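You operate a simulated robot arm through the tools that you are given. There is no shell and no other tool. Be economical: measure what you need, move in short steps, check, and stop when the job is done.

The job below is to be done with a simulated robot arm. You get a single attempt, and the scene is never put back.

JOB
Seat the draft frame, tare the flat balance and weigh the white-tabbed disc.
Fine: beaker off the pan first; blue frame seated all round; the disc with the white tab ends on the pan at 12 G. Set down upright: small beaker.
Where things are to end (x, y in the base frame): small beaker within 60 mm of [320, 350]; disc with the white tab within 30 mm of [550, 80].

Only the result counts: the job must be done as asked and must still hold three seconds after the hand-in. Knocking over, shifting, dropping, spilling or breaking anything else fails it.

ROBOT AND FRAMES
A 6-joint arm with a two-finger parallel gripper, fixed in place. Base frame: the origin is at the foot of the arm, x ahead of it, y to its left, z up; the work surface is at about z = 850. Units: mm, rad, N and s.
With the tool pointing down near the work surface it reaches from about 260 to 680 mm from the base axis. Its first joint turns from -1.152 to 1.152 rad. Payload 2.9 kg.
The TCP is the grasp point between the finger pads, 30 mm short of the fingertips. In the tool frame z runs along the fingers and y along their closing line. The gripper opens to 110 mm. The fingers are 20 mm wide and 10 mm thick; the gripper's body (48 by 112 mm) begins 55 mm behind the TCP.
Orientation is that of the tool frame in the base frame, as a unit quaternion [x, y, z, w]. With the fingers straight down and closing along the base's y, the tool's x points along the base's -x, its y along +y and its z along -z.

CONTROLS
- The arm moves only by the tool arm_command. Its argument "targets" is a list of rows, each a list of 6 numbers: the shift along the base's x, y, z in units of 100 mm (1.0 is 100 mm), then the turn, a rotation vector about the base's x, y, z in units of 90 degrees (1.0 is 90 degrees). In form: [[dx, dy, dz, wx, wy, wz], ...]. A call has 1 to 12 rows; each row is the pose to reach, as a shift and turn from the pose commanded when the call began. "grip" is the opening, from 0 (shut) to 1 (fully open), set as the call begins (left out, the last holds). A call with a number of a shift or a turn outside -1 to 1 is refused whole. Rows are played at 5 a second. More than 50 mm and 0.15 rad between two rows, or a gripper value outside its range, and nothing of the call is played. A pose out of reach is approached as far as the arm can. The call stops where the force on the tool passes 40 N (or 10 N more than at its start, if that is more) or the arm is blocked; 0.2 s more then pass. The fingers move at their own pace (about 108 mm/s each) and stop on an object; they squeeze with about 26 N. The grip force told is the motor's: it shows also when the fingers shut on nothing. Time passes only in rows, and 0.2 s behind the last, so rows that repeat a pose let the fingers close. The reply holds the time, the measured pose of the TCP, the force on the tool along the base axes, the opening and the grip force, in the units named above and with some noise, with the torque about the TCP (base axes, N m) and any sound that the robot's microphone picked up.
- Cameras (640 x 400 px; columns grow to the right, rows downward): "scene" is fixed at [91.3, 448.2, 1384.4]; the picture's right is [-0.60, -0.80, 0.00], its down [-0.46, 0.34, -0.82] and it looks along [0.66, -0.49, -0.57] (base axes); focal length 214 px, centre (320, 200). "wrist" rides on the gripper at [72, 17, -103] in the tool frame; the picture's right is [-0.23, 0.97, 0.00], its down [-0.76, -0.18, -0.62] and it looks along [-0.61, -0.14, 0.78] (tool axes); focal length 222 px, centre (320, 200). There is no depth. A picture from a camera that has moved, and an enlarged one, comes with that camera's place and axes in the base frame and with its lens.
- get_image(camera): a new picture of that camera. No time passes.
- inspect(camera, box): a new picture of the part [left, top, right, bottom] of that camera's present view, enlarged. No time passes.
- finish_job(): hands the job in; it is judged then, once.

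Work in short steps. Places have to be worked out from the pictures, the camera data and where the tool is seen: move nearer, look again, correct. Check each grasp and each placing, and mend what went wrong. Open the gripper and draw the arm clear of the work before you hand the job in, unless the task says otherwise; then end with one line.

The tools are called after "Call:" as a command line: name --pt "numbers of a row" for each row, then --argument value for the rest, lists and objects as JSON in quotes. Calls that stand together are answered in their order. arm_command: Moves the arm, as the interface text tells. Its arguments: {"type":"object","properties":{"targets":{"type":"array","items":{"type":"array","items":{"type":"number"}}},"grip":{"type":"number"}},"required":["targets"]} The other tools are called the same way: get_image (camera) takes a picture; inspect (camera, box) takes an enlarged picture of a part of a camera's view; finish_job () hands the job in.

At the start:

```text
clock: 0.0
position: [402.3, 108.6, 1240.6]
ee_rot: [0.0, 1.0, 0.0, -0.001]
ft_force: [0.4, 0.6, -0.1]
moment: [0.01, -0.03, -0.03]
grip_width: 110.3
gripper_force: 0.0
```

scene: 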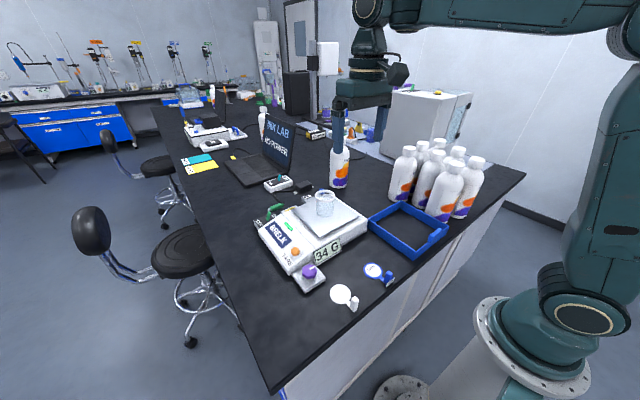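
wrist: 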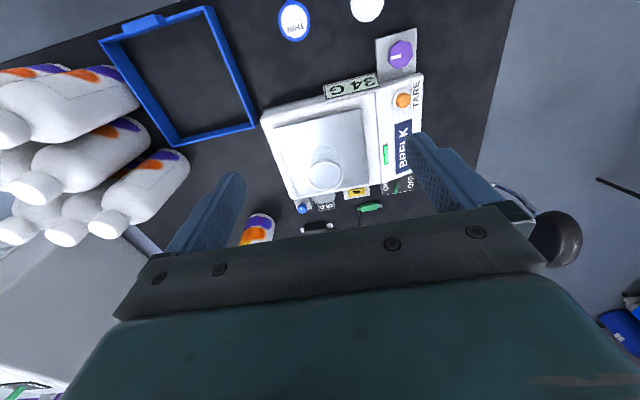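

I'll look closer at the balance, the frame and the discs first.

Call:
inspect --camera "scene" --box '[240, 170, 460, 320]'

Call:
inspect --camera "wrist" --box '[90, 0, 450, 225]'

```text
2.67 times, centred on (350, 245) of scene
camera zoom: at [91.3, 448.2, 1384.4], right [-0.6, -0.8, 0.0], down [-0.46, 0.34, -0.82], along [0.66, -0.49, -0.57], focal length 572 px, centre (240, 80)
```

zoom: 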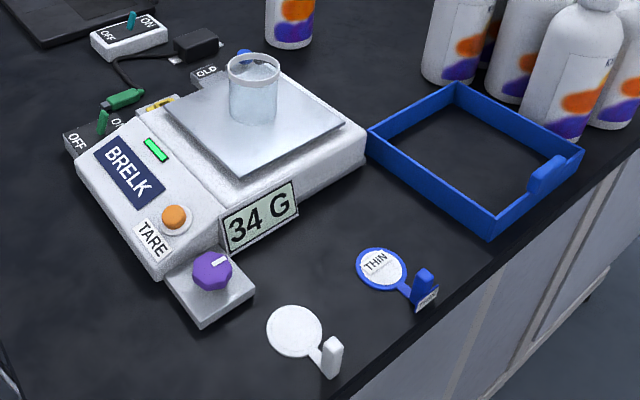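

```text
1.78 times, centred on (270, 112) of wrist
camera zoom: at [330.6, 125.2, 1343.8], right [0.23, 0.97, 0.0], down [0.76, -0.18, 0.62], along [0.61, -0.14, -0.78], focal length 395 px, centre (409, 356)
```

zoom: 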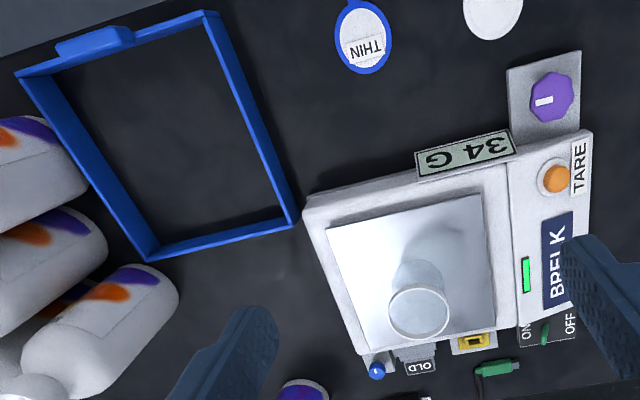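

The pan is centred near (550, 80) with the beaker on it. The frame is near (367, -137), and the white disc near (320, 210) with its tab at x≈274. I'll move closer above the balance to refine these.

Call:
arm_command --pt "0.2 -0.07 -0.25 0 0 0" --pt "0.4 -0.14 -0.5 0 0 0" --pt "0.6 -0.21 -0.75 0 0 0" --pt "0.8 -0.28 -1.0 0 0 0" --pt "0.8 -0.28 -1.0 0 0 0" --grip 1

Call:
get_image --camera "wrist"

Call:
inspect --camera "scene" --box '[250, 180, 370, 255]'

```text
clock: 1.2
position: [483.3, 80.2, 1139.3]
ee_rot: [0.0, 1.0, 0.001, 0.0]
ft_force: [-0.5, 0.7, 0.3]
moment: [0.02, 0.03, 0.0]
grip_width: 110.0
gripper_force: 0.0
```

```text
taken
camera wrist: at [410.3, 96.9, 1242.2], right [0.23, 0.97, 0.0], down [0.76, -0.18, 0.62], along [0.61, -0.14, -0.78], focal length 222 px, centre (320, 200)
```

wrist: 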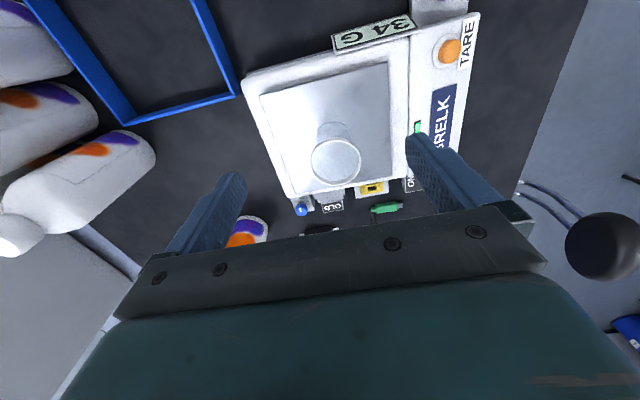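

```text
5.33 times, centred on (310, 218) of scene
camera zoom: at [91.4, 448.2, 1384.4], right [-0.6, -0.8, 0.0], down [-0.46, 0.34, -0.82], along [0.66, -0.49, -0.57], focal length 1144 px, centre (373, 107)
```

zoom: 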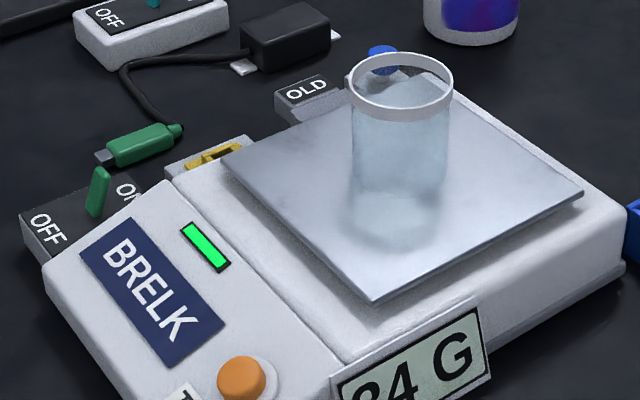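

Triangulating the two views puts the beaker at about (549, 86), with its rim near z 996, its base on the pan near z 916 and a diameter of about 60. I'll move above it and check the centring.

Call:
arm_command --pt "0.33 0.02 0 0 0 0" --pt "0.67 0.05 0 0 0 0" --pt "0.67 0.05 -0.4 0 0 0" --pt "0.67 0.05 -0.8 0 0 0" --pt "0.67 0.05 -0.8 0 0 0"

Call:
get_image --camera "wrist"

Call:
inspect --camera "scene" --box '[250, 150, 410, 250]'

```text
clock: 2.4
position: [551.2, 87.1, 1060.5]
ee_rot: [0.001, 1.0, 0.0, 0.0]
ft_force: [0.2, 0.0, 0.0]
moment: [0.02, 0.0, -0.01]
grip_width: 110.1
gripper_force: 0.0
```

```text
taken
camera wrist: at [477.7, 103.8, 1162.4], right [0.23, 0.97, 0.0], down [0.76, -0.18, 0.62], along [0.61, -0.14, -0.78], focal length 222 px, centre (320, 200)
```

wrist: 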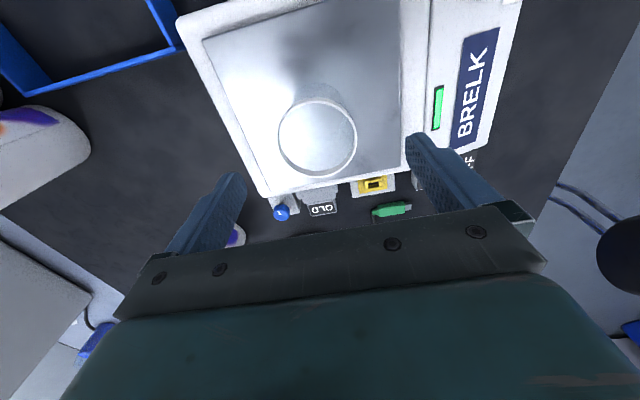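

```text
4.00 times, centred on (330, 200) of scene
camera zoom: at [91.3, 448.2, 1384.4], right [-0.6, -0.8, 0.0], down [-0.46, 0.34, -0.82], along [0.66, -0.49, -0.57], focal length 858 px, centre (280, 200)
```

zoom: 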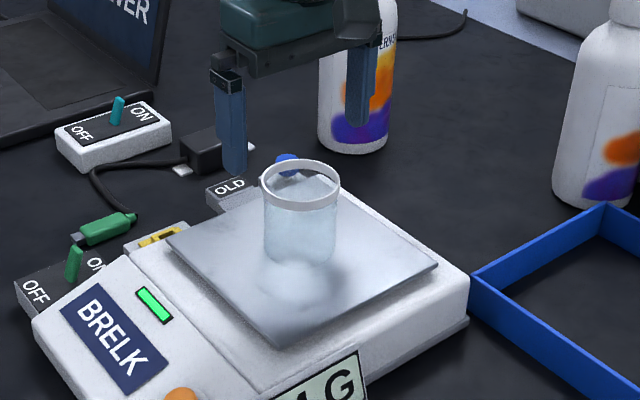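

The rim estimate from here is (546, 86), z≈995, so the tool is aligned with it. I'll descend so the fingers straddle the beaker below its rim.

Call:
arm_command --pt "-0.02 0 -0.3 0 0 0" --pt "-0.02 0 -0.6 0 0 0" --pt "-0.02 0 -0.8 0 0 0" --pt "-0.02 0 -0.95 0 0 0" --pt "-0.02 0 -0.95 0 0 0"

Call:
inspect --camera "scene" --box '[250, 150, 410, 250]'

Call:
get_image --camera "wrist"

```text
clock: 3.6
position: [548.4, 84.6, 964.5]
ee_rot: [0.0, 1.0, 0.0, -0.001]
ft_force: [-0.7, 0.1, -0.5]
moment: [0.04, -0.01, -0.01]
grip_width: 109.9
gripper_force: 0.1
```

```text
4.00 times, centred on (330, 200) of scene
camera zoom: at [91.3, 448.2, 1384.4], right [-0.6, -0.8, 0.0], down [-0.46, 0.34, -0.82], along [0.66, -0.49, -0.57], focal length 858 px, centre (280, 200)
```

zoom: 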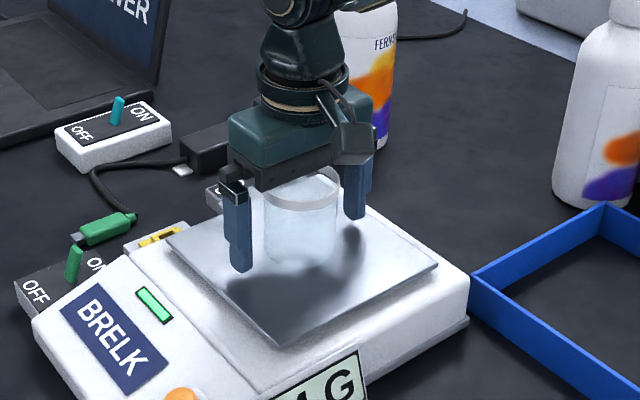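

```text
taken
camera wrist: at [475.7, 102.4, 1068.2], right [0.23, 0.97, 0.0], down [0.76, -0.18, 0.62], along [0.61, -0.14, -0.78], focal length 222 px, centre (320, 200)
```

wrist: 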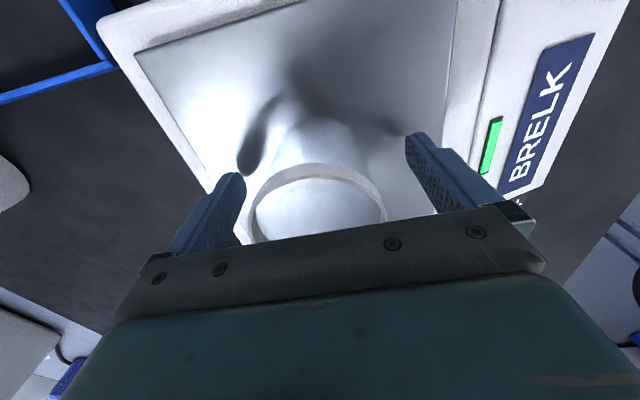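

The fingers straddle the beaker with clearance on both sides, so I'll close on it.

Call:
arm_command --pt "0 0 0 0 0 0" --pt "0 0 0 0 0 0" --pt "0 0 0 0 0 0" --pt "0 0 0 0 0 0" --grip 0.3

Call:
inspect --camera "scene" --box '[250, 150, 410, 250]'

```text
clock: 4.6
position: [548.5, 86.4, 966.3]
ee_rot: [0.0, 1.0, 0.001, 0.0]
ft_force: [-0.1, -0.5, -0.3]
moment: [0.0, -0.01, -0.02]
grip_width: 60.0
gripper_force: 26.0
```

```text
4.00 times, centred on (330, 200) of scene
camera zoom: at [91.3, 448.2, 1384.4], right [-0.6, -0.8, 0.0], down [-0.46, 0.34, -0.82], along [0.66, -0.49, -0.57], focal length 858 px, centre (280, 200)
```

zoom: 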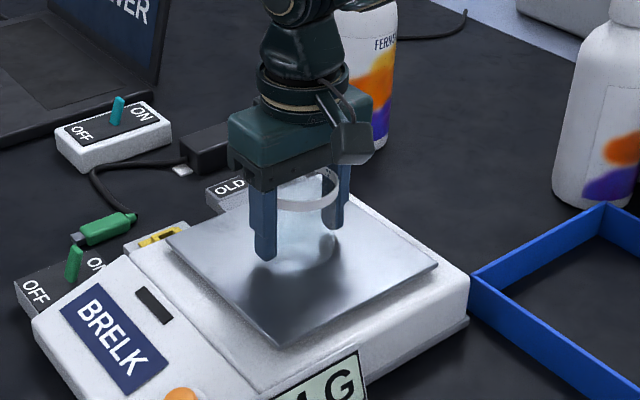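

The beaker is held at 60 mm. The green light went out when I gripped, so I'll watch it. Next I'll lift 100 mm slowly and check the display.

Call:
arm_command --pt "0 0 0.05 0 0 0" --pt "0 0 0.15 0 0 0" --pt "0 0 0.3 0 0 0" --pt "0 0 0.5 0 0 0" --pt "0 0 0.7 0 0 0" --pt "0 0 0.85 0 0 0" --pt "0 0 0.9 0 0 0" --pt "0 0 0.9 0 0 0"

Call:
inspect --camera "scene" --box '[250, 170, 410, 270]'

```text
clock: 6.4
position: [549.5, 85.6, 1055.2]
ee_rot: [0.0, 1.0, 0.0, 0.0]
ft_force: [0.1, 0.1, 0.1]
moment: [0.0, -0.01, 0.0]
grip_width: 60.2
gripper_force: 26.1
```

```text
4.00 times, centred on (330, 220) of scene
camera zoom: at [91.3, 448.2, 1384.4], right [-0.6, -0.8, 0.0], down [-0.46, 0.34, -0.82], along [0.66, -0.49, -0.57], focal length 858 px, centre (280, 120)
```

zoom: 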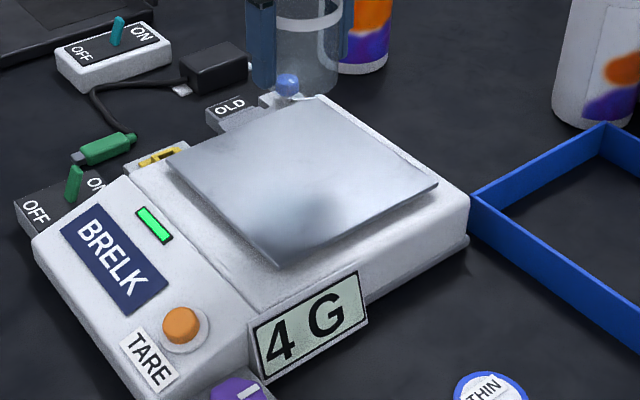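

The lift is clean, the display reads 4 G and the light is back, so it is a stability light. I'll carry the beaker toward (320, 350).

Call:
arm_command --pt "-0.1 0.12 0 0 0 0" --pt "-0.3 0.35 0 0 0 0" --pt "-0.5 0.58 0 0 0 0" --pt "-0.7 0.81 0 0 0 0" --pt "-0.8 0.93 0 0 0 0" --pt "-0.8 0.93 0 0 0 0"

Call:
arm_command --pt "-0.1 0.12 0 0 0 0" --pt "-0.3 0.35 0 0 0 0" --pt "-0.5 0.58 0 0 0 0" --pt "-0.7 0.81 0 0 0 0" --pt "-0.8 0.93 0 0 0 0" --pt "-0.8 0.93 0 0 0 0"

Call:
arm_command --pt "-0.1 0.12 0 0 0 0" --pt "-0.3 0.35 0 0 0 0" --pt "-0.5 0.58 0 0 0 0" --pt "-0.67 0.78 0 0 0 0" --pt "-0.67 0.78 0 0 0 0"

Call:
get_image --camera "wrist"

Call:
get_image --camera "scene"

```text
clock: 7.8
position: [466.7, 179.3, 1056.3]
ee_rot: [0.0, 1.0, 0.0, -0.001]
ft_force: [-1.1, -1.9, -0.6]
moment: [0.03, -0.01, -0.02]
grip_width: 60.0
gripper_force: 25.9
```

```text
clock: 9.2
position: [387.2, 272.0, 1055.7]
ee_rot: [0.0, 1.0, 0.0, 0.0]
ft_force: [0.2, 0.5, -0.5]
moment: [-0.02, -0.02, 0.01]
grip_width: 60.3
gripper_force: 25.6
```

```text
clock: 10.4
position: [321.5, 351.0, 1056.6]
ee_rot: [0.0, 1.0, 0.0, 0.0]
ft_force: [0.0, 0.5, -0.7]
moment: [-0.03, 0.0, 0.04]
grip_width: 60.3
gripper_force: 26.0
```

```text
taken
camera wrist: at [248.7, 367.2, 1159.6], right [0.23, 0.97, 0.0], down [0.76, -0.18, 0.62], along [0.61, -0.14, -0.78], focal length 222 px, centre (320, 200)
```

wrist: 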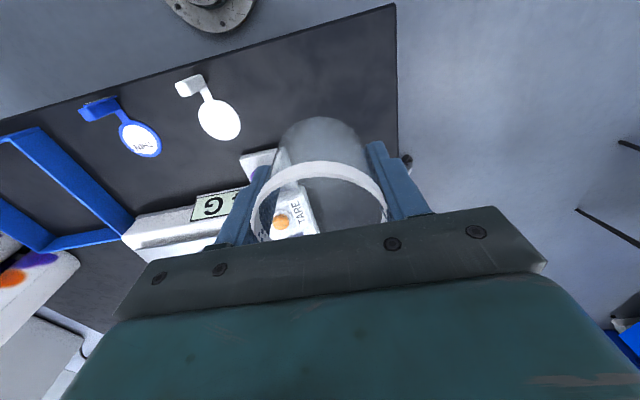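

```text
taken
```

scene: 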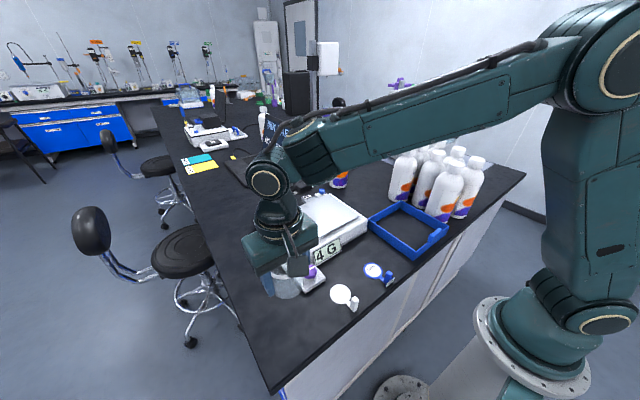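

The table extends past the target: its left edge is at y≈450 and its front edge at x≈250. The base hangs about 49 mm below the TCP, so I'll descend until it touches near z≈900.

Call:
arm_command --pt "0 0 -0.2 0 0 0" --pt "0 0 -0.5 0 0 0" --pt "0 0 -0.8 0 0 0" --pt "0 0 -1.0 0 0 0"

Call:
arm_command --pt "0 0 -0.2 0 0 0" --pt "0 0 -0.35 0 0 0" --pt "0 0 -0.42 0 0 0" --pt "0 0 -0.46 0 0 0" --pt "0 0 -0.46 0 0 0"

Call:
inspect --camera "scene" --box '[220, 230, 380, 330]'

```text
clock: 11.4
position: [322.9, 349.6, 958.6]
ee_rot: [0.0, 1.0, 0.0, 0.0]
ft_force: [0.3, 0.9, -1.0]
moment: [-0.04, 0.03, -0.03]
grip_width: 60.1
gripper_force: 25.9
```

```text
clock: 12.6
position: [320.9, 348.6, 909.3]
ee_rot: [0.001, 1.0, 0.0, 0.0]
ft_force: [0.1, 0.3, -0.3]
moment: [-0.01, -0.04, 0.01]
grip_width: 60.4
gripper_force: 25.7
```

```text
4.00 times, centred on (300, 280) of scene
camera zoom: at [91.3, 448.2, 1384.4], right [-0.6, -0.8, 0.0], down [-0.46, 0.34, -0.82], along [0.66, -0.49, -0.57], focal length 858 px, centre (400, -120)
```

zoom: 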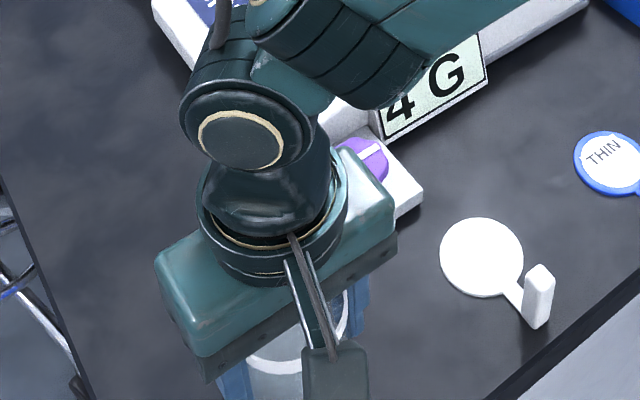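

No contact yet at z 909, so I'll keep going down in small steps until I feel the table.

Call:
arm_command --pt "0 0 -0.03 0 0 0" --pt "0 0 -0.05 0 0 0" --pt "0 0 -0.07 0 0 0" --pt "0 0 -0.08 0 0 0" --pt "0 0 -0.08 0 0 0"

```text
clock: 13.8
position: [321.5, 349.5, 901.4]
ee_rot: [0.0, 1.0, -0.001, 0.0]
ft_force: [-0.1, 0.3, -1.0]
moment: [0.01, -0.01, -0.02]
grip_width: 60.4
gripper_force: 25.6
```

Call:
arm_command --pt "0 0 -0.02 0 0 0" --pt "0 0 -0.03 0 0 0" --pt "0 0 -0.04 0 0 0" --pt "0 0 -0.04 0 0 0"

Call:
get_image --camera "scene"

```text
clock: 14.8
position: [320.1, 349.6, 897.8]
ee_rot: [0.0, 1.0, 0.0, 0.0]
ft_force: [0.9, 0.8, -0.2]
moment: [-0.02, 0.01, -0.02]
grip_width: 60.2
gripper_force: 25.9
```

```text
taken
```

scene: 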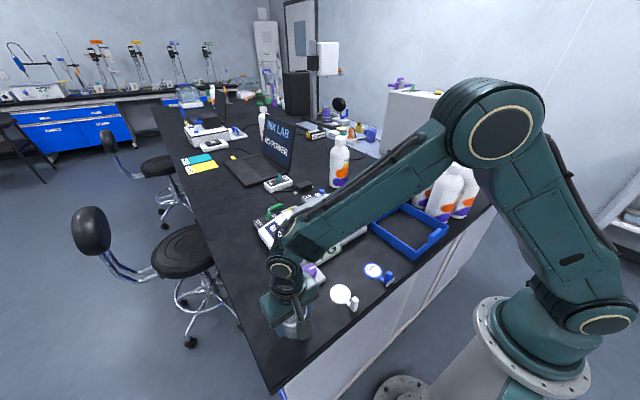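

There is still no contact force at z 897.8, so I'll continue in 1-2 mm steps.

Call:
arm_command --pt "0 0 -0.015 0 0 0" --pt "0 0 -0.03 0 0 0" --pt "0 0 -0.03 0 0 0"

Call:
inspect --camera "scene" --box '[240, 280, 336, 340]'

```text
clock: 15.6
position: [321.2, 349.7, 896.2]
ee_rot: [0.0, 1.0, 0.001, 0.0]
ft_force: [-0.7, -0.3, -0.5]
moment: [0.01, -0.02, 0.01]
grip_width: 60.1
gripper_force: 26.5
```

```text
6.67 times, centred on (288, 310) of scene
camera zoom: at [91.3, 448.2, 1384.4], right [-0.6, -0.8, 0.0], down [-0.46, 0.34, -0.82], along [0.66, -0.49, -0.57], focal length 1430 px, centre (533, -533)
```

zoom: 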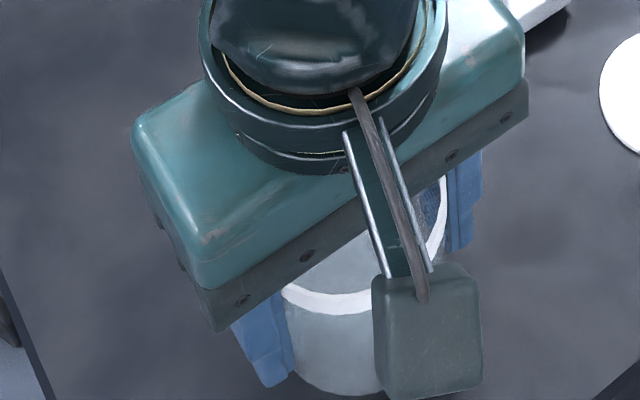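

Still free at a commanded z of 894.6 (fingertips about 865). I'll continue.

Call:
arm_command --pt "0 0 -0.015 0 0 0" --pt "0 0 -0.03 0 0 0" --pt "0 0 -0.03 0 0 0"

Call:
arm_command --pt "0 0 -0.015 0 0 0" --pt "0 0 -0.03 0 0 0" --pt "0 0 -0.03 0 0 0"

```text
clock: 16.4
position: [320.1, 348.6, 892.1]
ee_rot: [0.0, 1.0, 0.0, 0.0]
ft_force: [0.4, 0.7, 0.6]
moment: [0.02, -0.01, -0.01]
grip_width: 60.4
gripper_force: 25.3
```

```text
clock: 17.2
position: [322.2, 349.8, 890.6]
ee_rot: [-0.001, 1.0, 0.002, 0.001]
ft_force: [-0.8, -1.3, 8.3]
moment: [-0.06, 0.02, -0.03]
grip_width: 60.1
gripper_force: 26.3
```

Contact at z≈890 (8 N up), so the base sits 40 mm below the TCP and the pan top is near 925. I'll release and rise straight up.

Call:
arm_command --pt "0 0 0.02 0 0 0" --pt "0 0 0.02 0 0 0" --pt "0 0 0.02 0 0 0" --grip 1

Call:
arm_command --pt "0 0 0.15 0 0 0" --pt "0 0 0.4 0 0 0" --pt "0 0 0.7 0 0 0" --pt "0 0 1.0 0 0 0" --pt "0 0 1.0 0 0 0"

Call:
arm_command --pt "0 -0.1 0.3 0 0 0" --pt "0 -0.3 0.6 0 0 0" --pt "0 -0.6 0.9 0 0 0" --pt "0 -0.9 0.9 0 0 0" --pt "0 -0.9 0.9 0 0 0"

Call:
get_image --camera "wrist"

Call:
get_image --camera "scene"

```text
clock: 18.0
position: [320.5, 349.2, 890.0]
ee_rot: [0.0, 1.0, 0.0, 0.001]
ft_force: [-1.4, -1.1, 0.5]
moment: [0.01, -0.01, 0.0]
grip_width: 110.1
gripper_force: 0.2
```

```text
clock: 19.2
position: [320.1, 349.1, 991.7]
ee_rot: [-0.001, 1.0, 0.0, 0.0]
ft_force: [0.2, 0.4, 1.0]
moment: [-0.02, 0.02, 0.01]
grip_width: 110.0
gripper_force: 0.1
```

```text
clock: 20.4
position: [320.9, 257.8, 1082.4]
ee_rot: [0.001, 1.0, 0.0, 0.001]
ft_force: [-0.5, -0.4, 0.1]
moment: [-0.01, 0.01, -0.04]
grip_width: 110.1
gripper_force: 0.1
```

```text
taken
camera wrist: at [248.9, 275.0, 1184.0], right [0.23, 0.97, 0.0], down [0.76, -0.18, 0.62], along [0.61, -0.14, -0.78], focal length 222 px, centre (320, 200)
```

wrist: 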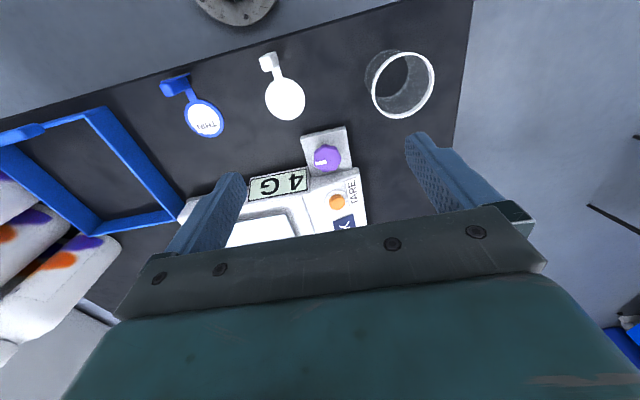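

```text
taken
```

scene: 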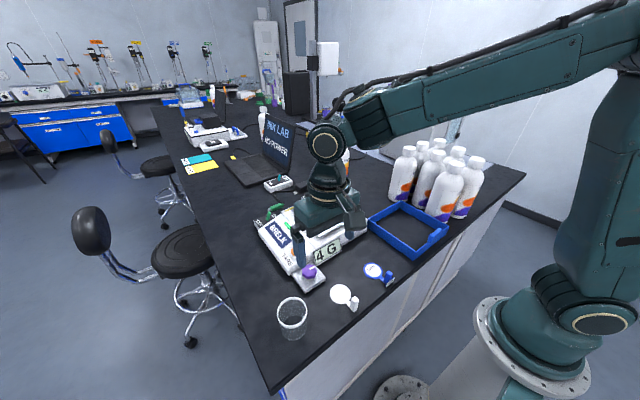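

The beaker is upright at the target. Next I'll go over the balance to measure the pan and body geometry.

Call:
arm_command --pt "0.2 -0.3 0.1 0 0 0" --pt "0.4 -0.6 0.25 0 0 0" --pt "0.6 -0.9 0.5 0 0 0"

Call:
arm_command --pt "0.2 -0.3 0 0 0 0" --pt "0.4 -0.6 0 0 0 0" --pt "0.6 -0.9 0 0 0 0" --pt "0.6 -0.9 0 0 0 0" --pt "0.6 -0.9 0 0 0 0"

Call:
inspect --camera "wrist" --box '[220, 20, 540, 220]'

Call:
inspect --camera "wrist" --box '[0, 0, 320, 200]'

```text
clock: 21.2
position: [380.8, 168.0, 1131.4]
ee_rot: [0.0, 1.0, 0.0, 0.0]
ft_force: [0.1, -0.5, 0.7]
moment: [0.02, -0.03, -0.02]
grip_width: 110.1
gripper_force: 0.1
```

```text
clock: 22.4
position: [440.8, 79.5, 1129.8]
ee_rot: [0.0, 1.0, 0.0, 0.0]
ft_force: [1.0, 0.0, -0.3]
moment: [0.01, 0.01, 0.02]
grip_width: 109.7
gripper_force: 0.1
```

```text
2.00 times, centred on (380, 120) of wrist
camera zoom: at [368.6, 96.6, 1232.8], right [0.23, 0.97, 0.0], down [0.76, -0.18, 0.62], along [0.61, -0.14, -0.78], focal length 444 px, centre (200, 360)
```

zoom: 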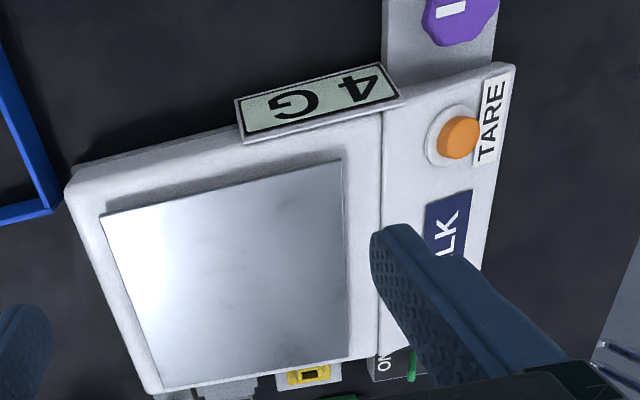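

```text
2.00 times, centred on (160, 100) of wrist
camera zoom: at [368.6, 96.6, 1232.8], right [0.23, 0.97, 0.0], down [0.76, -0.18, 0.62], along [0.61, -0.14, -0.78], focal length 444 px, centre (640, 400)
```

zoom: 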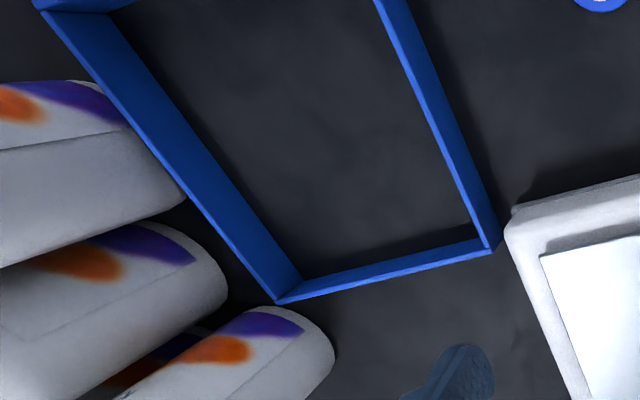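

The pan works out at about 168 mm square, axis-aligned, centred near (550, 84) with its top at z≈925. The frame is about 196 mm square, centred near (366, -141) and roughly 35 mm tall, so it fits round the pan with about 8 mm to spare. Now I'll look closely at its handle.

Call:
arm_command --pt "-0.25 -0.4 0 0 0 0" --pt "-0.5 -0.8 0 0 0 0" --pt "-0.6 -1.0 0 0 0 0"

Call:
arm_command --pt "-0.25 -0.4 0 0 0 0" --pt "-0.5 -0.8 0 0 0 0" --pt "-0.7 -1.0 -0.1 0 0 0" --pt "-0.7 -1.0 -0.3 0 0 0" --pt "-0.7 -1.0 -0.3 0 0 0"

Call:
get_image --camera "wrist"

Call:
inspect --camera "scene" --box '[350, 180, 478, 260]'

```text
clock: 23.2
position: [380.0, -19.7, 1132.4]
ee_rot: [0.0, 1.0, 0.0, 0.0]
ft_force: [-0.7, -0.3, 0.4]
moment: [-0.01, 0.02, -0.02]
grip_width: 109.8
gripper_force: 0.1
```

```text
clock: 24.4
position: [309.6, -121.8, 1101.4]
ee_rot: [0.0, 1.0, 0.0, 0.0]
ft_force: [0.5, 0.2, 0.5]
moment: [0.0, -0.04, 0.01]
grip_width: 109.9
gripper_force: 0.0
```

```text
taken
camera wrist: at [236.1, -104.4, 1203.6], right [0.23, 0.97, 0.0], down [0.76, -0.18, 0.62], along [0.61, -0.14, -0.78], focal length 222 px, centre (320, 200)
```

wrist: 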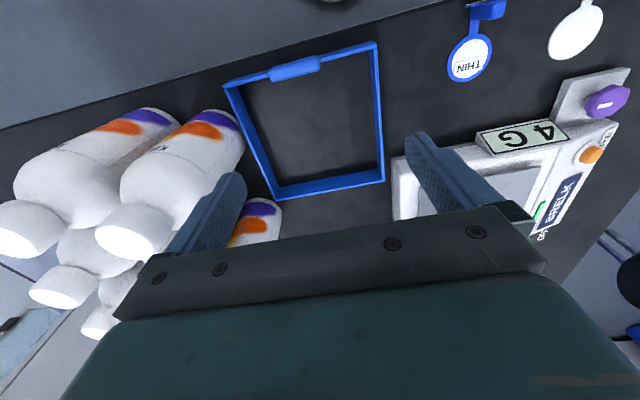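

```text
5.00 times, centred on (414, 220) of scene
camera zoom: at [91.3, 448.2, 1384.4], right [-0.6, -0.8, 0.0], down [-0.46, 0.34, -0.82], along [0.66, -0.49, -0.57], focal length 1072 px, centre (-150, 100)
```

zoom: 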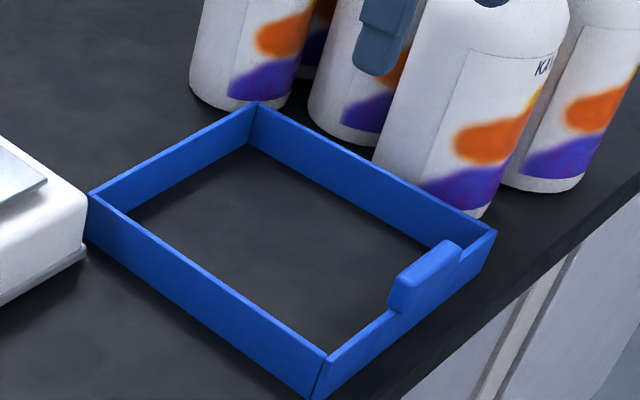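

The handle is a raised lump near (268, -145) on the front wall. I'll zoom in on it for thickness and height.

Call:
inspect --camera "wrist" --box '[220, 30, 396, 140]'

Call:
inspect --camera "scene" --box '[410, 220, 458, 250]'

```text
3.64 times, centred on (308, 85) of wrist
camera zoom: at [236.1, -104.4, 1203.6], right [0.23, 0.97, 0.0], down [0.76, -0.18, 0.62], along [0.61, -0.14, -0.78], focal length 808 px, centre (364, 618)
```

zoom: 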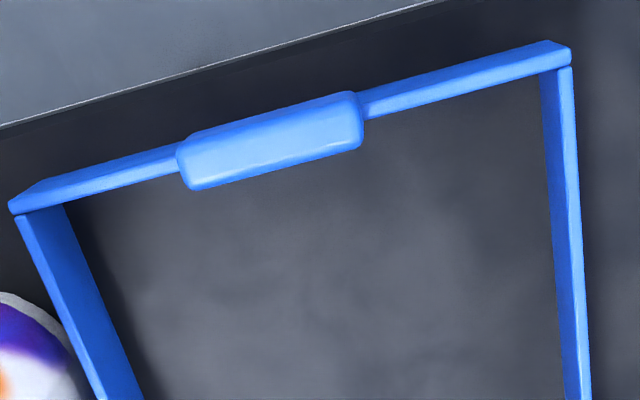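

```text
13.33 times, centred on (434, 235) of scene
camera zoom: at [91.3, 448.2, 1384.4], right [-0.6, -0.8, 0.0], down [-0.46, 0.34, -0.82], along [0.66, -0.49, -0.57], focal length 2860 px, centre (-1200, -267)
```

zoom: 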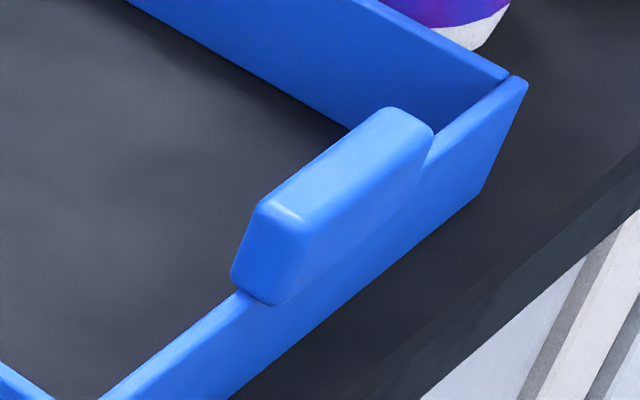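

The handle is about 54 mm long along y and about 13 mm thick, centred near (271, -142), with its top at about z 905. I'll turn the gripper -90° so it closes along x, and move over the handle.

Call:
arm_command --pt "-0.03 -0.02 0 0 0 -0.083" --pt "-0.06 -0.04 0 0 0 -0.167" --pt "-0.09 -0.06 0 0 0 -0.25" --pt "-0.12 -0.08 0 0 0 -0.333" --pt "-0.15 -0.1 0 0 0 -0.417" --pt "-0.18 -0.12 0 0 0 -0.5" --pt "-0.21 -0.14 0 0 0 -0.583" --pt "-0.24 -0.16 0 0 0 -0.667" --pt "-0.28 -0.18 0 0 0 -0.75" --pt "-0.32 -0.2 0 0 0 -0.833" --pt "-0.36 -0.21 0 0 0 -0.917" --pt "-0.39 -0.22 0 0 0 -1.0"

Call:
get_image --camera "wrist"

Call:
get_image --camera "scene"

```text
clock: 27.0
position: [272.7, -142.8, 1100.8]
ee_rot: [0.709, 0.706, 0.001, 0.0]
ft_force: [-1.4, 0.4, -0.3]
moment: [0.04, 0.01, -0.04]
grip_width: 110.1
gripper_force: 0.0
```

```text
taken
camera wrist: at [289.4, -70.8, 1203.4], right [0.97, -0.23, 0.0], down [-0.18, -0.76, 0.62], along [-0.14, -0.61, -0.78], focal length 222 px, centre (320, 200)
```

wrist: 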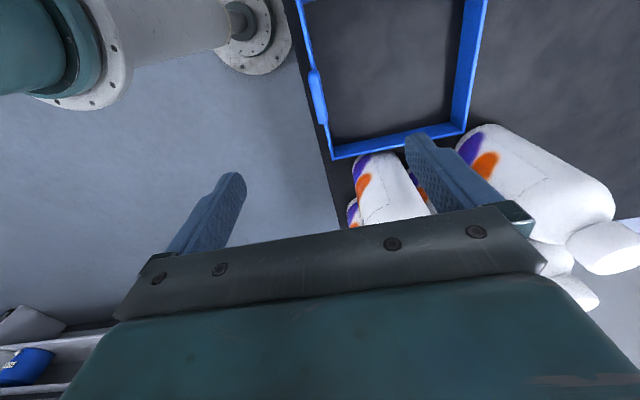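

```text
taken
```

scene: 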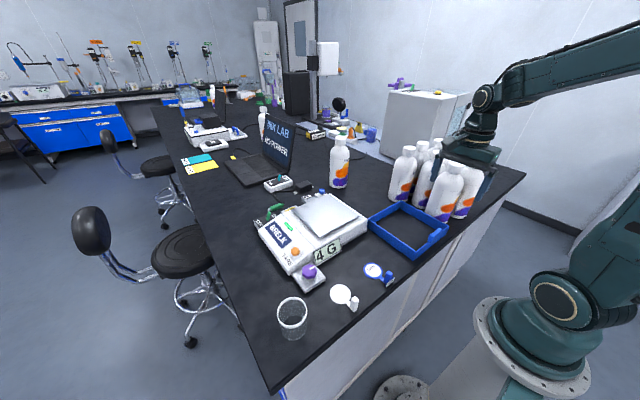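

The handle is right under the TCP, estimated at (271, -143). I'll narrow the fingers a bit and descend.

Call:
arm_command --pt "0 0 -0.3 0 0 0" --pt "0 0 -0.6 0 0 0" --pt "0 0 -0.9 0 0 0" --pt "0 0 -1.0 0 0 0" --grip 0.5

Call:
arm_command --pt "0 0 -0.3 0 0 0" --pt "0 0 -0.5 0 0 0" --pt "0 0 -0.5 0 0 0"

Call:
get_image --camera "wrist"

Call:
inspect --camera "scene" --box '[370, 170, 498, 250]'

```text
clock: 28.0
position: [272.1, -143.5, 1000.5]
ee_rot: [0.707, 0.707, 0.0, -0.001]
ft_force: [0.5, -0.7, 0.3]
moment: [0.01, -0.02, 0.0]
grip_width: 55.0
gripper_force: 0.1
```

```text
clock: 28.8
position: [272.4, -143.6, 949.9]
ee_rot: [0.707, 0.707, -0.001, 0.0]
ft_force: [0.9, 0.2, 0.2]
moment: [-0.05, 0.04, 0.0]
grip_width: 55.0
gripper_force: 0.1
```

```text
taken
camera wrist: at [289.6, -71.8, 1052.8], right [0.97, -0.23, 0.0], down [-0.18, -0.76, 0.62], along [-0.14, -0.61, -0.78], focal length 222 px, centre (320, 200)
```

wrist: 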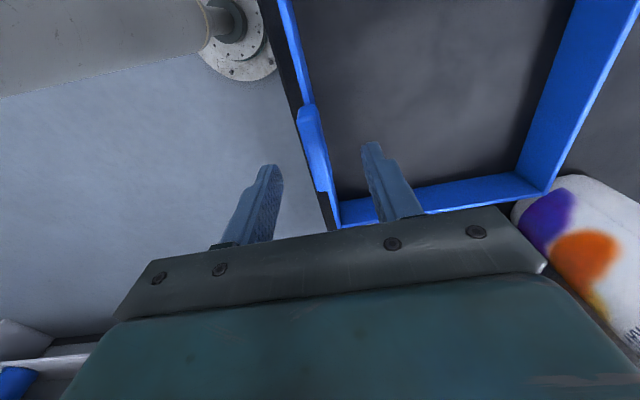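

```text
5.00 times, centred on (434, 210) of scene
camera zoom: at [91.3, 448.2, 1384.4], right [-0.6, -0.8, 0.0], down [-0.46, 0.34, -0.82], along [0.66, -0.49, -0.57], focal length 1072 px, centre (-250, 150)
```

zoom: 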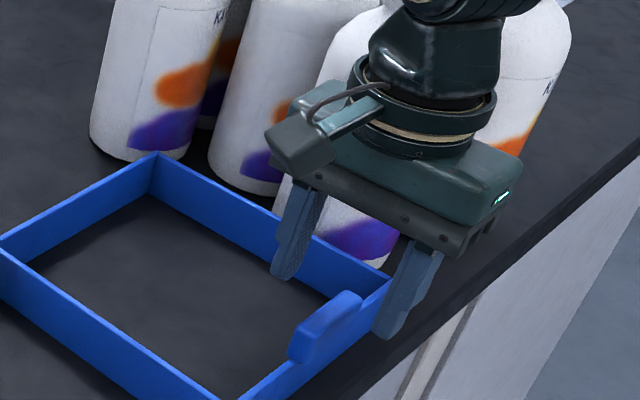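

The handle sits between the fingers, so I'll lower to z≈902 and close.

Call:
arm_command --pt "0 0.01 -0.2 0 0 0" --pt "0 0.01 -0.4 0 0 0" --pt "0 0.01 -0.48 0 0 0" --pt "0 0.01 -0.48 0 0 0"

Call:
get_image --camera "wrist"

```text
clock: 29.8
position: [271.8, -140.8, 901.8]
ee_rot: [0.707, 0.707, 0.0, 0.0]
ft_force: [0.1, -0.1, 0.8]
moment: [0.02, -0.01, 0.01]
grip_width: 55.4
gripper_force: 0.0
```

```text
taken
camera wrist: at [289.2, -69.8, 1005.2], right [0.97, -0.23, 0.0], down [-0.18, -0.76, 0.62], along [-0.14, -0.61, -0.78], focal length 222 px, centre (320, 200)
```

wrist: 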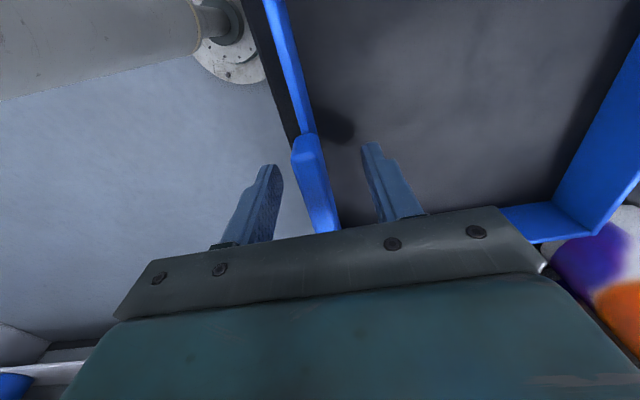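

Call:
arm_command --pt "0 0 0 0 0 0" --pt "0 0 0 0 0 0" --pt "0 0 0 0 0 0" --pt "0 0 0 0 0 0" --grip 0

Call:
get_image --camera "wrist"

```text
clock: 30.8
position: [272.4, -141.8, 902.9]
ee_rot: [0.707, 0.707, 0.0, 0.001]
ft_force: [0.3, 0.2, 0.4]
moment: [0.02, 0.06, 0.03]
grip_width: 13.5
gripper_force: 25.4
```

```text
taken
camera wrist: at [289.2, -69.8, 1005.4], right [0.97, -0.23, 0.0], down [-0.18, -0.76, 0.62], along [-0.14, -0.61, -0.78], focal length 222 px, centre (320, 200)
```

wrist: 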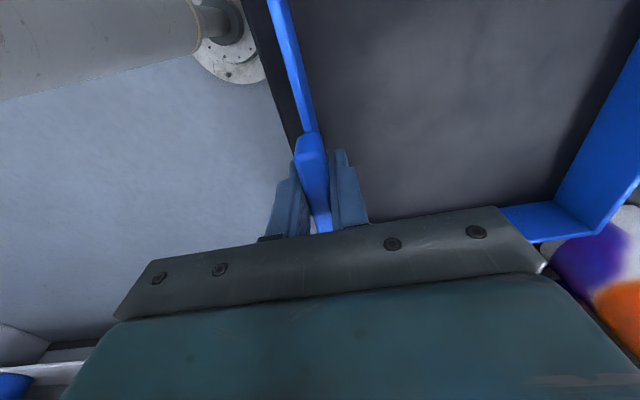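

The handle is held at 13.5 mm. I'll lift slowly by 60 mm and check for tilt.

Call:
arm_command --pt "0 0 0.03 0 0 0" --pt "0 0 0.08 0 0 0" --pt "0 0 0.15 0 0 0" --pt "0 0 0.25 0 0 0" --pt "0 0 0.4 0 0 0" --pt "0 0 0.6 0 0 0" --pt "0 0 0.6 0 0 0"

Call:
get_image --camera "wrist"

Call:
inspect --camera "scene" --box '[330, 150, 490, 250]'

```text
clock: 32.4
position: [272.7, -141.4, 963.8]
ee_rot: [0.708, 0.707, 0.0, 0.0]
ft_force: [-0.4, -0.5, -0.3]
moment: [-0.01, 0.09, 0.0]
grip_width: 13.7
gripper_force: 25.9
```

```text
taken
camera wrist: at [289.0, -69.1, 1066.1], right [0.97, -0.23, 0.0], down [-0.18, -0.76, 0.62], along [-0.14, -0.61, -0.78], focal length 222 px, centre (320, 200)
```

wrist: 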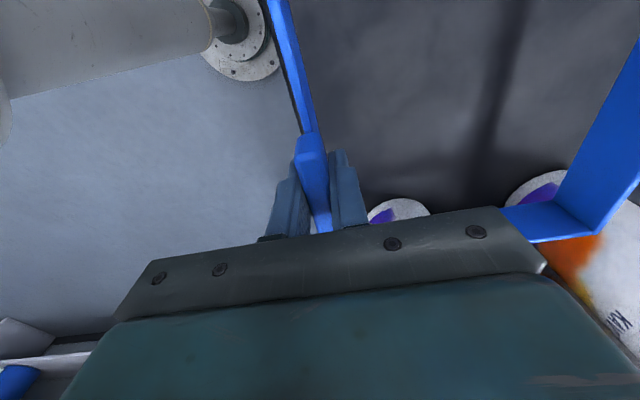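

```text
4.00 times, centred on (410, 200) of scene
camera zoom: at [91.3, 448.2, 1384.4], right [-0.6, -0.8, 0.0], down [-0.46, 0.34, -0.82], along [0.66, -0.49, -0.57], focal length 858 px, centre (-40, 200)
```

zoom: 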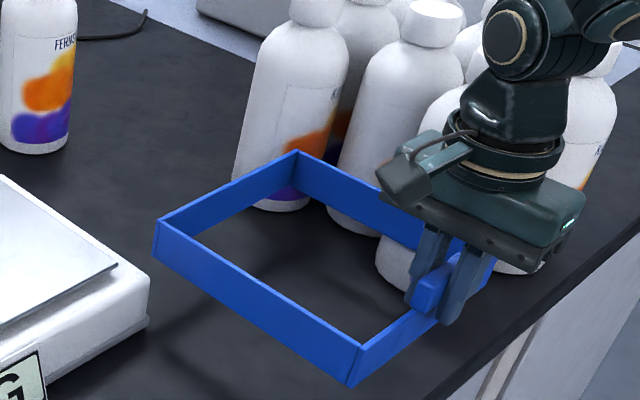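

The frame is level and firmly held. I'll move away from the bottles, raise it, then carry it over the balance.

Call:
arm_command --pt "0 0.1 0.05 0 0 0" --pt "0 0.3 0.15 0 0 0" --pt "0 0.5 0.35 0 0 0" --pt "0.1 0.7 0.6 0 0 0" --pt "0.3 0.9 0.7 0 0 0" --pt "0.4 1.0 0.7 0 0 0" --pt "0.4 1.0 0.7 0 0 0"

Call:
arm_command --pt "0.15 0.1 0 0 0 0" --pt "0.4 0.3 0 0 0 0" --pt "0.6 0.5 0 0 0 0" --pt "0.8 0.75 0 0 0 0" --pt "0.9 0.95 0 0 0 0" --pt "0.95 1.0 0 0 0 0" --pt "0.95 1.0 0 0 0 0"

Call:
arm_command --pt "0.15 0.08 0 0 0 0" --pt "0.35 0.2 0 0 0 0" --pt "0.477 0.264 0 0 0 0" --pt "0.477 0.264 0 0 0 0"

Call:
get_image --camera "wrist"

Call:
inspect --camera "scene" --box '[240, 150, 400, 250]'

```text
clock: 34.0
position: [311.9, -41.6, 1032.4]
ee_rot: [0.707, 0.708, -0.001, 0.0]
ft_force: [0.7, 0.0, -0.4]
moment: [-0.02, 0.07, -0.01]
grip_width: 13.4
gripper_force: 26.0
```

```text
clock: 35.6
position: [407.8, 60.1, 1031.4]
ee_rot: [0.707, 0.707, 0.0, 0.0]
ft_force: [0.5, 0.2, -0.4]
moment: [-0.03, 0.06, 0.02]
grip_width: 13.4
gripper_force: 26.3
```

```text
clock: 36.6
position: [454.3, 84.7, 1031.4]
ee_rot: [0.707, 0.707, 0.001, 0.0]
ft_force: [-1.1, 0.2, -1.4]
moment: [-0.02, 0.04, -0.02]
grip_width: 13.5
gripper_force: 25.9
```

```text
taken
camera wrist: at [471.8, 157.2, 1134.9], right [0.97, -0.23, 0.0], down [-0.18, -0.76, 0.62], along [-0.14, -0.61, -0.78], focal length 222 px, centre (320, 200)
```

wrist: 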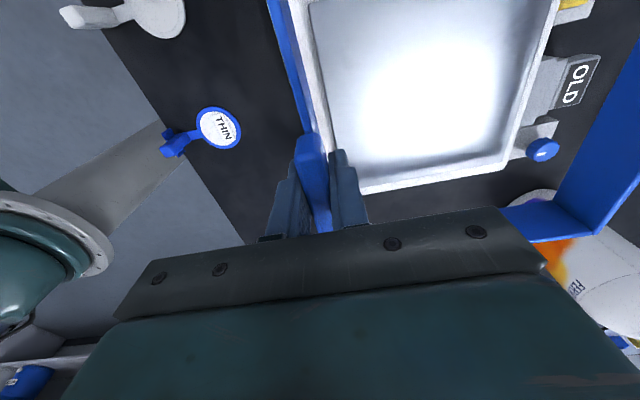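

```text
4.00 times, centred on (320, 200) of scene
camera zoom: at [91.4, 448.3, 1384.4], right [-0.6, -0.8, 0.0], down [-0.46, 0.34, -0.82], along [0.66, -0.49, -0.57], focal length 858 px, centre (320, 200)
```

zoom: 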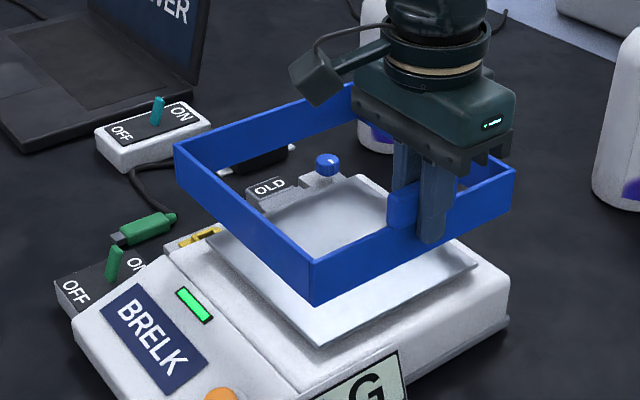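

The frame is above the pan. I'll zoom in on the frame corner and the pan edges to check alignment before lowering.

Call:
inspect --camera "wrist" --box '[480, 100, 640, 200]'

Call:
inspect --camera "wrist" --box '[480, 180, 640, 280]'

Call:
inspect --camera "wrist" --box '[240, 0, 560, 200]'

Call:
inspect --camera "scene" --box '[275, 165, 387, 235]'

```text
4.00 times, centred on (560, 150) of wrist
camera zoom: at [471.8, 157.2, 1134.9], right [0.97, -0.23, 0.0], down [-0.18, -0.76, 0.62], along [-0.14, -0.61, -0.78], focal length 888 px, centre (-640, 400)
```

zoom: 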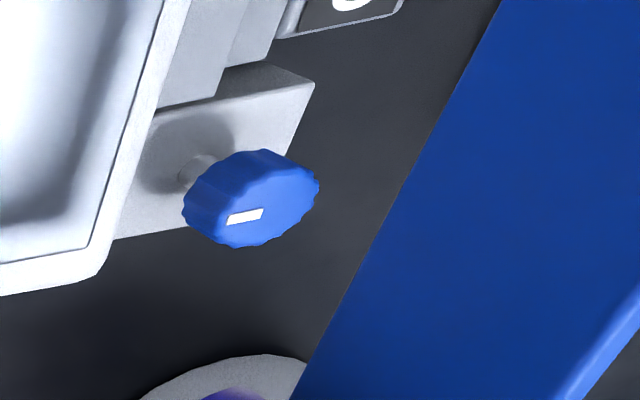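

```text
4.00 times, centred on (560, 230) of wrist
camera zoom: at [471.8, 157.2, 1134.9], right [0.97, -0.23, 0.0], down [-0.18, -0.76, 0.62], along [-0.14, -0.61, -0.78], focal length 888 px, centre (-640, 80)
```

zoom: 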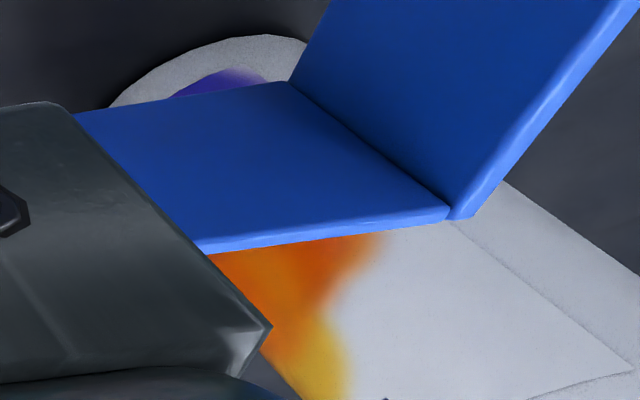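

```text
2.00 times, centred on (400, 100) of wrist
camera zoom: at [471.8, 157.2, 1134.9], right [0.97, -0.23, 0.0], down [-0.18, -0.76, 0.62], along [-0.14, -0.61, -0.78], focal length 444 px, centre (160, 400)
```

zoom: 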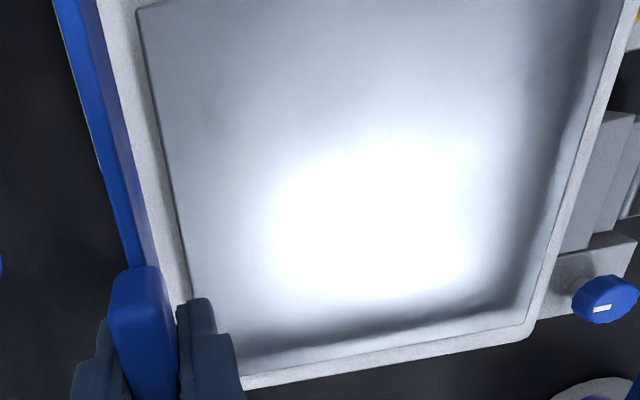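

```text
5.71 times, centred on (331, 200) of scene
camera zoom: at [91.4, 448.3, 1384.4], right [-0.6, -0.8, 0.0], down [-0.46, 0.34, -0.82], along [0.66, -0.49, -0.57], focal length 1226 px, centre (257, 200)
```

zoom: 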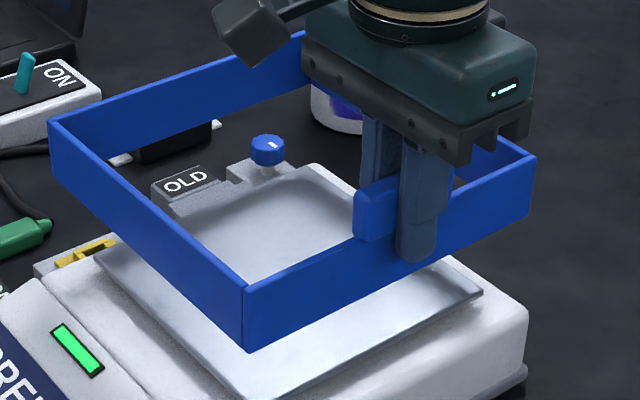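

The inner corner triangulates to (645.5, -11), so the frame centre is at about (551, 83.5) against a pan centre of (549.7, 84). I'll shift 1 mm in x and lower to just above the body.

Call:
arm_command --pt "-0.01 0 -0.1 0 0 0" --pt "-0.01 0 -0.25 0 0 0" --pt "-0.01 0 -0.4 0 0 0" --pt "-0.01 0 -0.5 0 0 0" --pt "-0.01 0 -0.5 0 0 0"

Call:
get_image --camera "wrist"

Call:
inspect --camera "scene" --box '[260, 175, 388, 255]'

```text
clock: 37.8
position: [455.1, 85.1, 982.8]
ee_rot: [0.707, 0.707, 0.0, 0.0]
ft_force: [0.9, 0.0, -0.4]
moment: [0.01, 0.09, 0.0]
grip_width: 13.4
gripper_force: 26.0
```

```text
taken
camera wrist: at [471.2, 156.6, 1085.2], right [0.97, -0.23, 0.0], down [-0.18, -0.76, 0.62], along [-0.14, -0.61, -0.78], focal length 222 px, centre (320, 200)
```

wrist: 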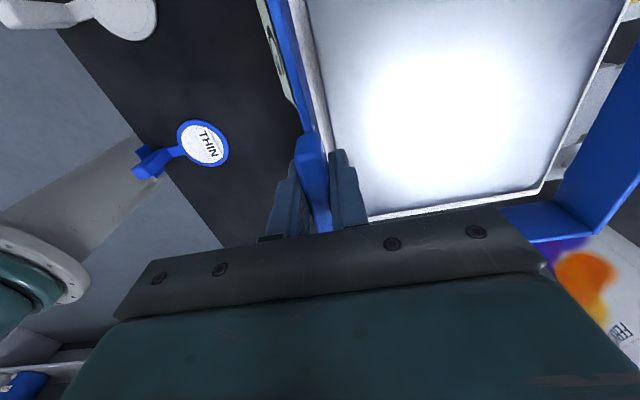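

```text
5.00 times, centred on (324, 215) of scene
camera zoom: at [91.4, 448.2, 1384.4], right [-0.6, -0.8, 0.0], down [-0.46, 0.34, -0.82], along [0.66, -0.49, -0.57], focal length 1072 px, centre (300, 125)
```

zoom: 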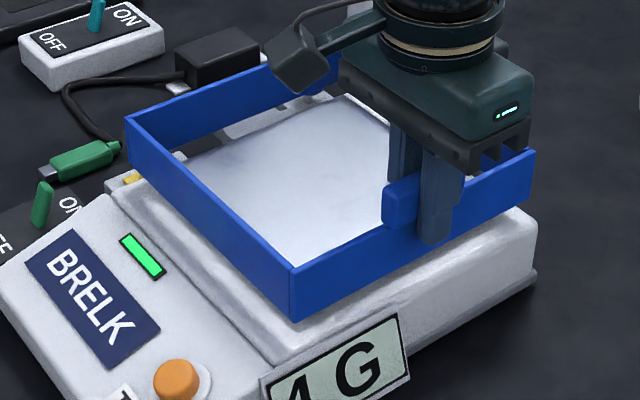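

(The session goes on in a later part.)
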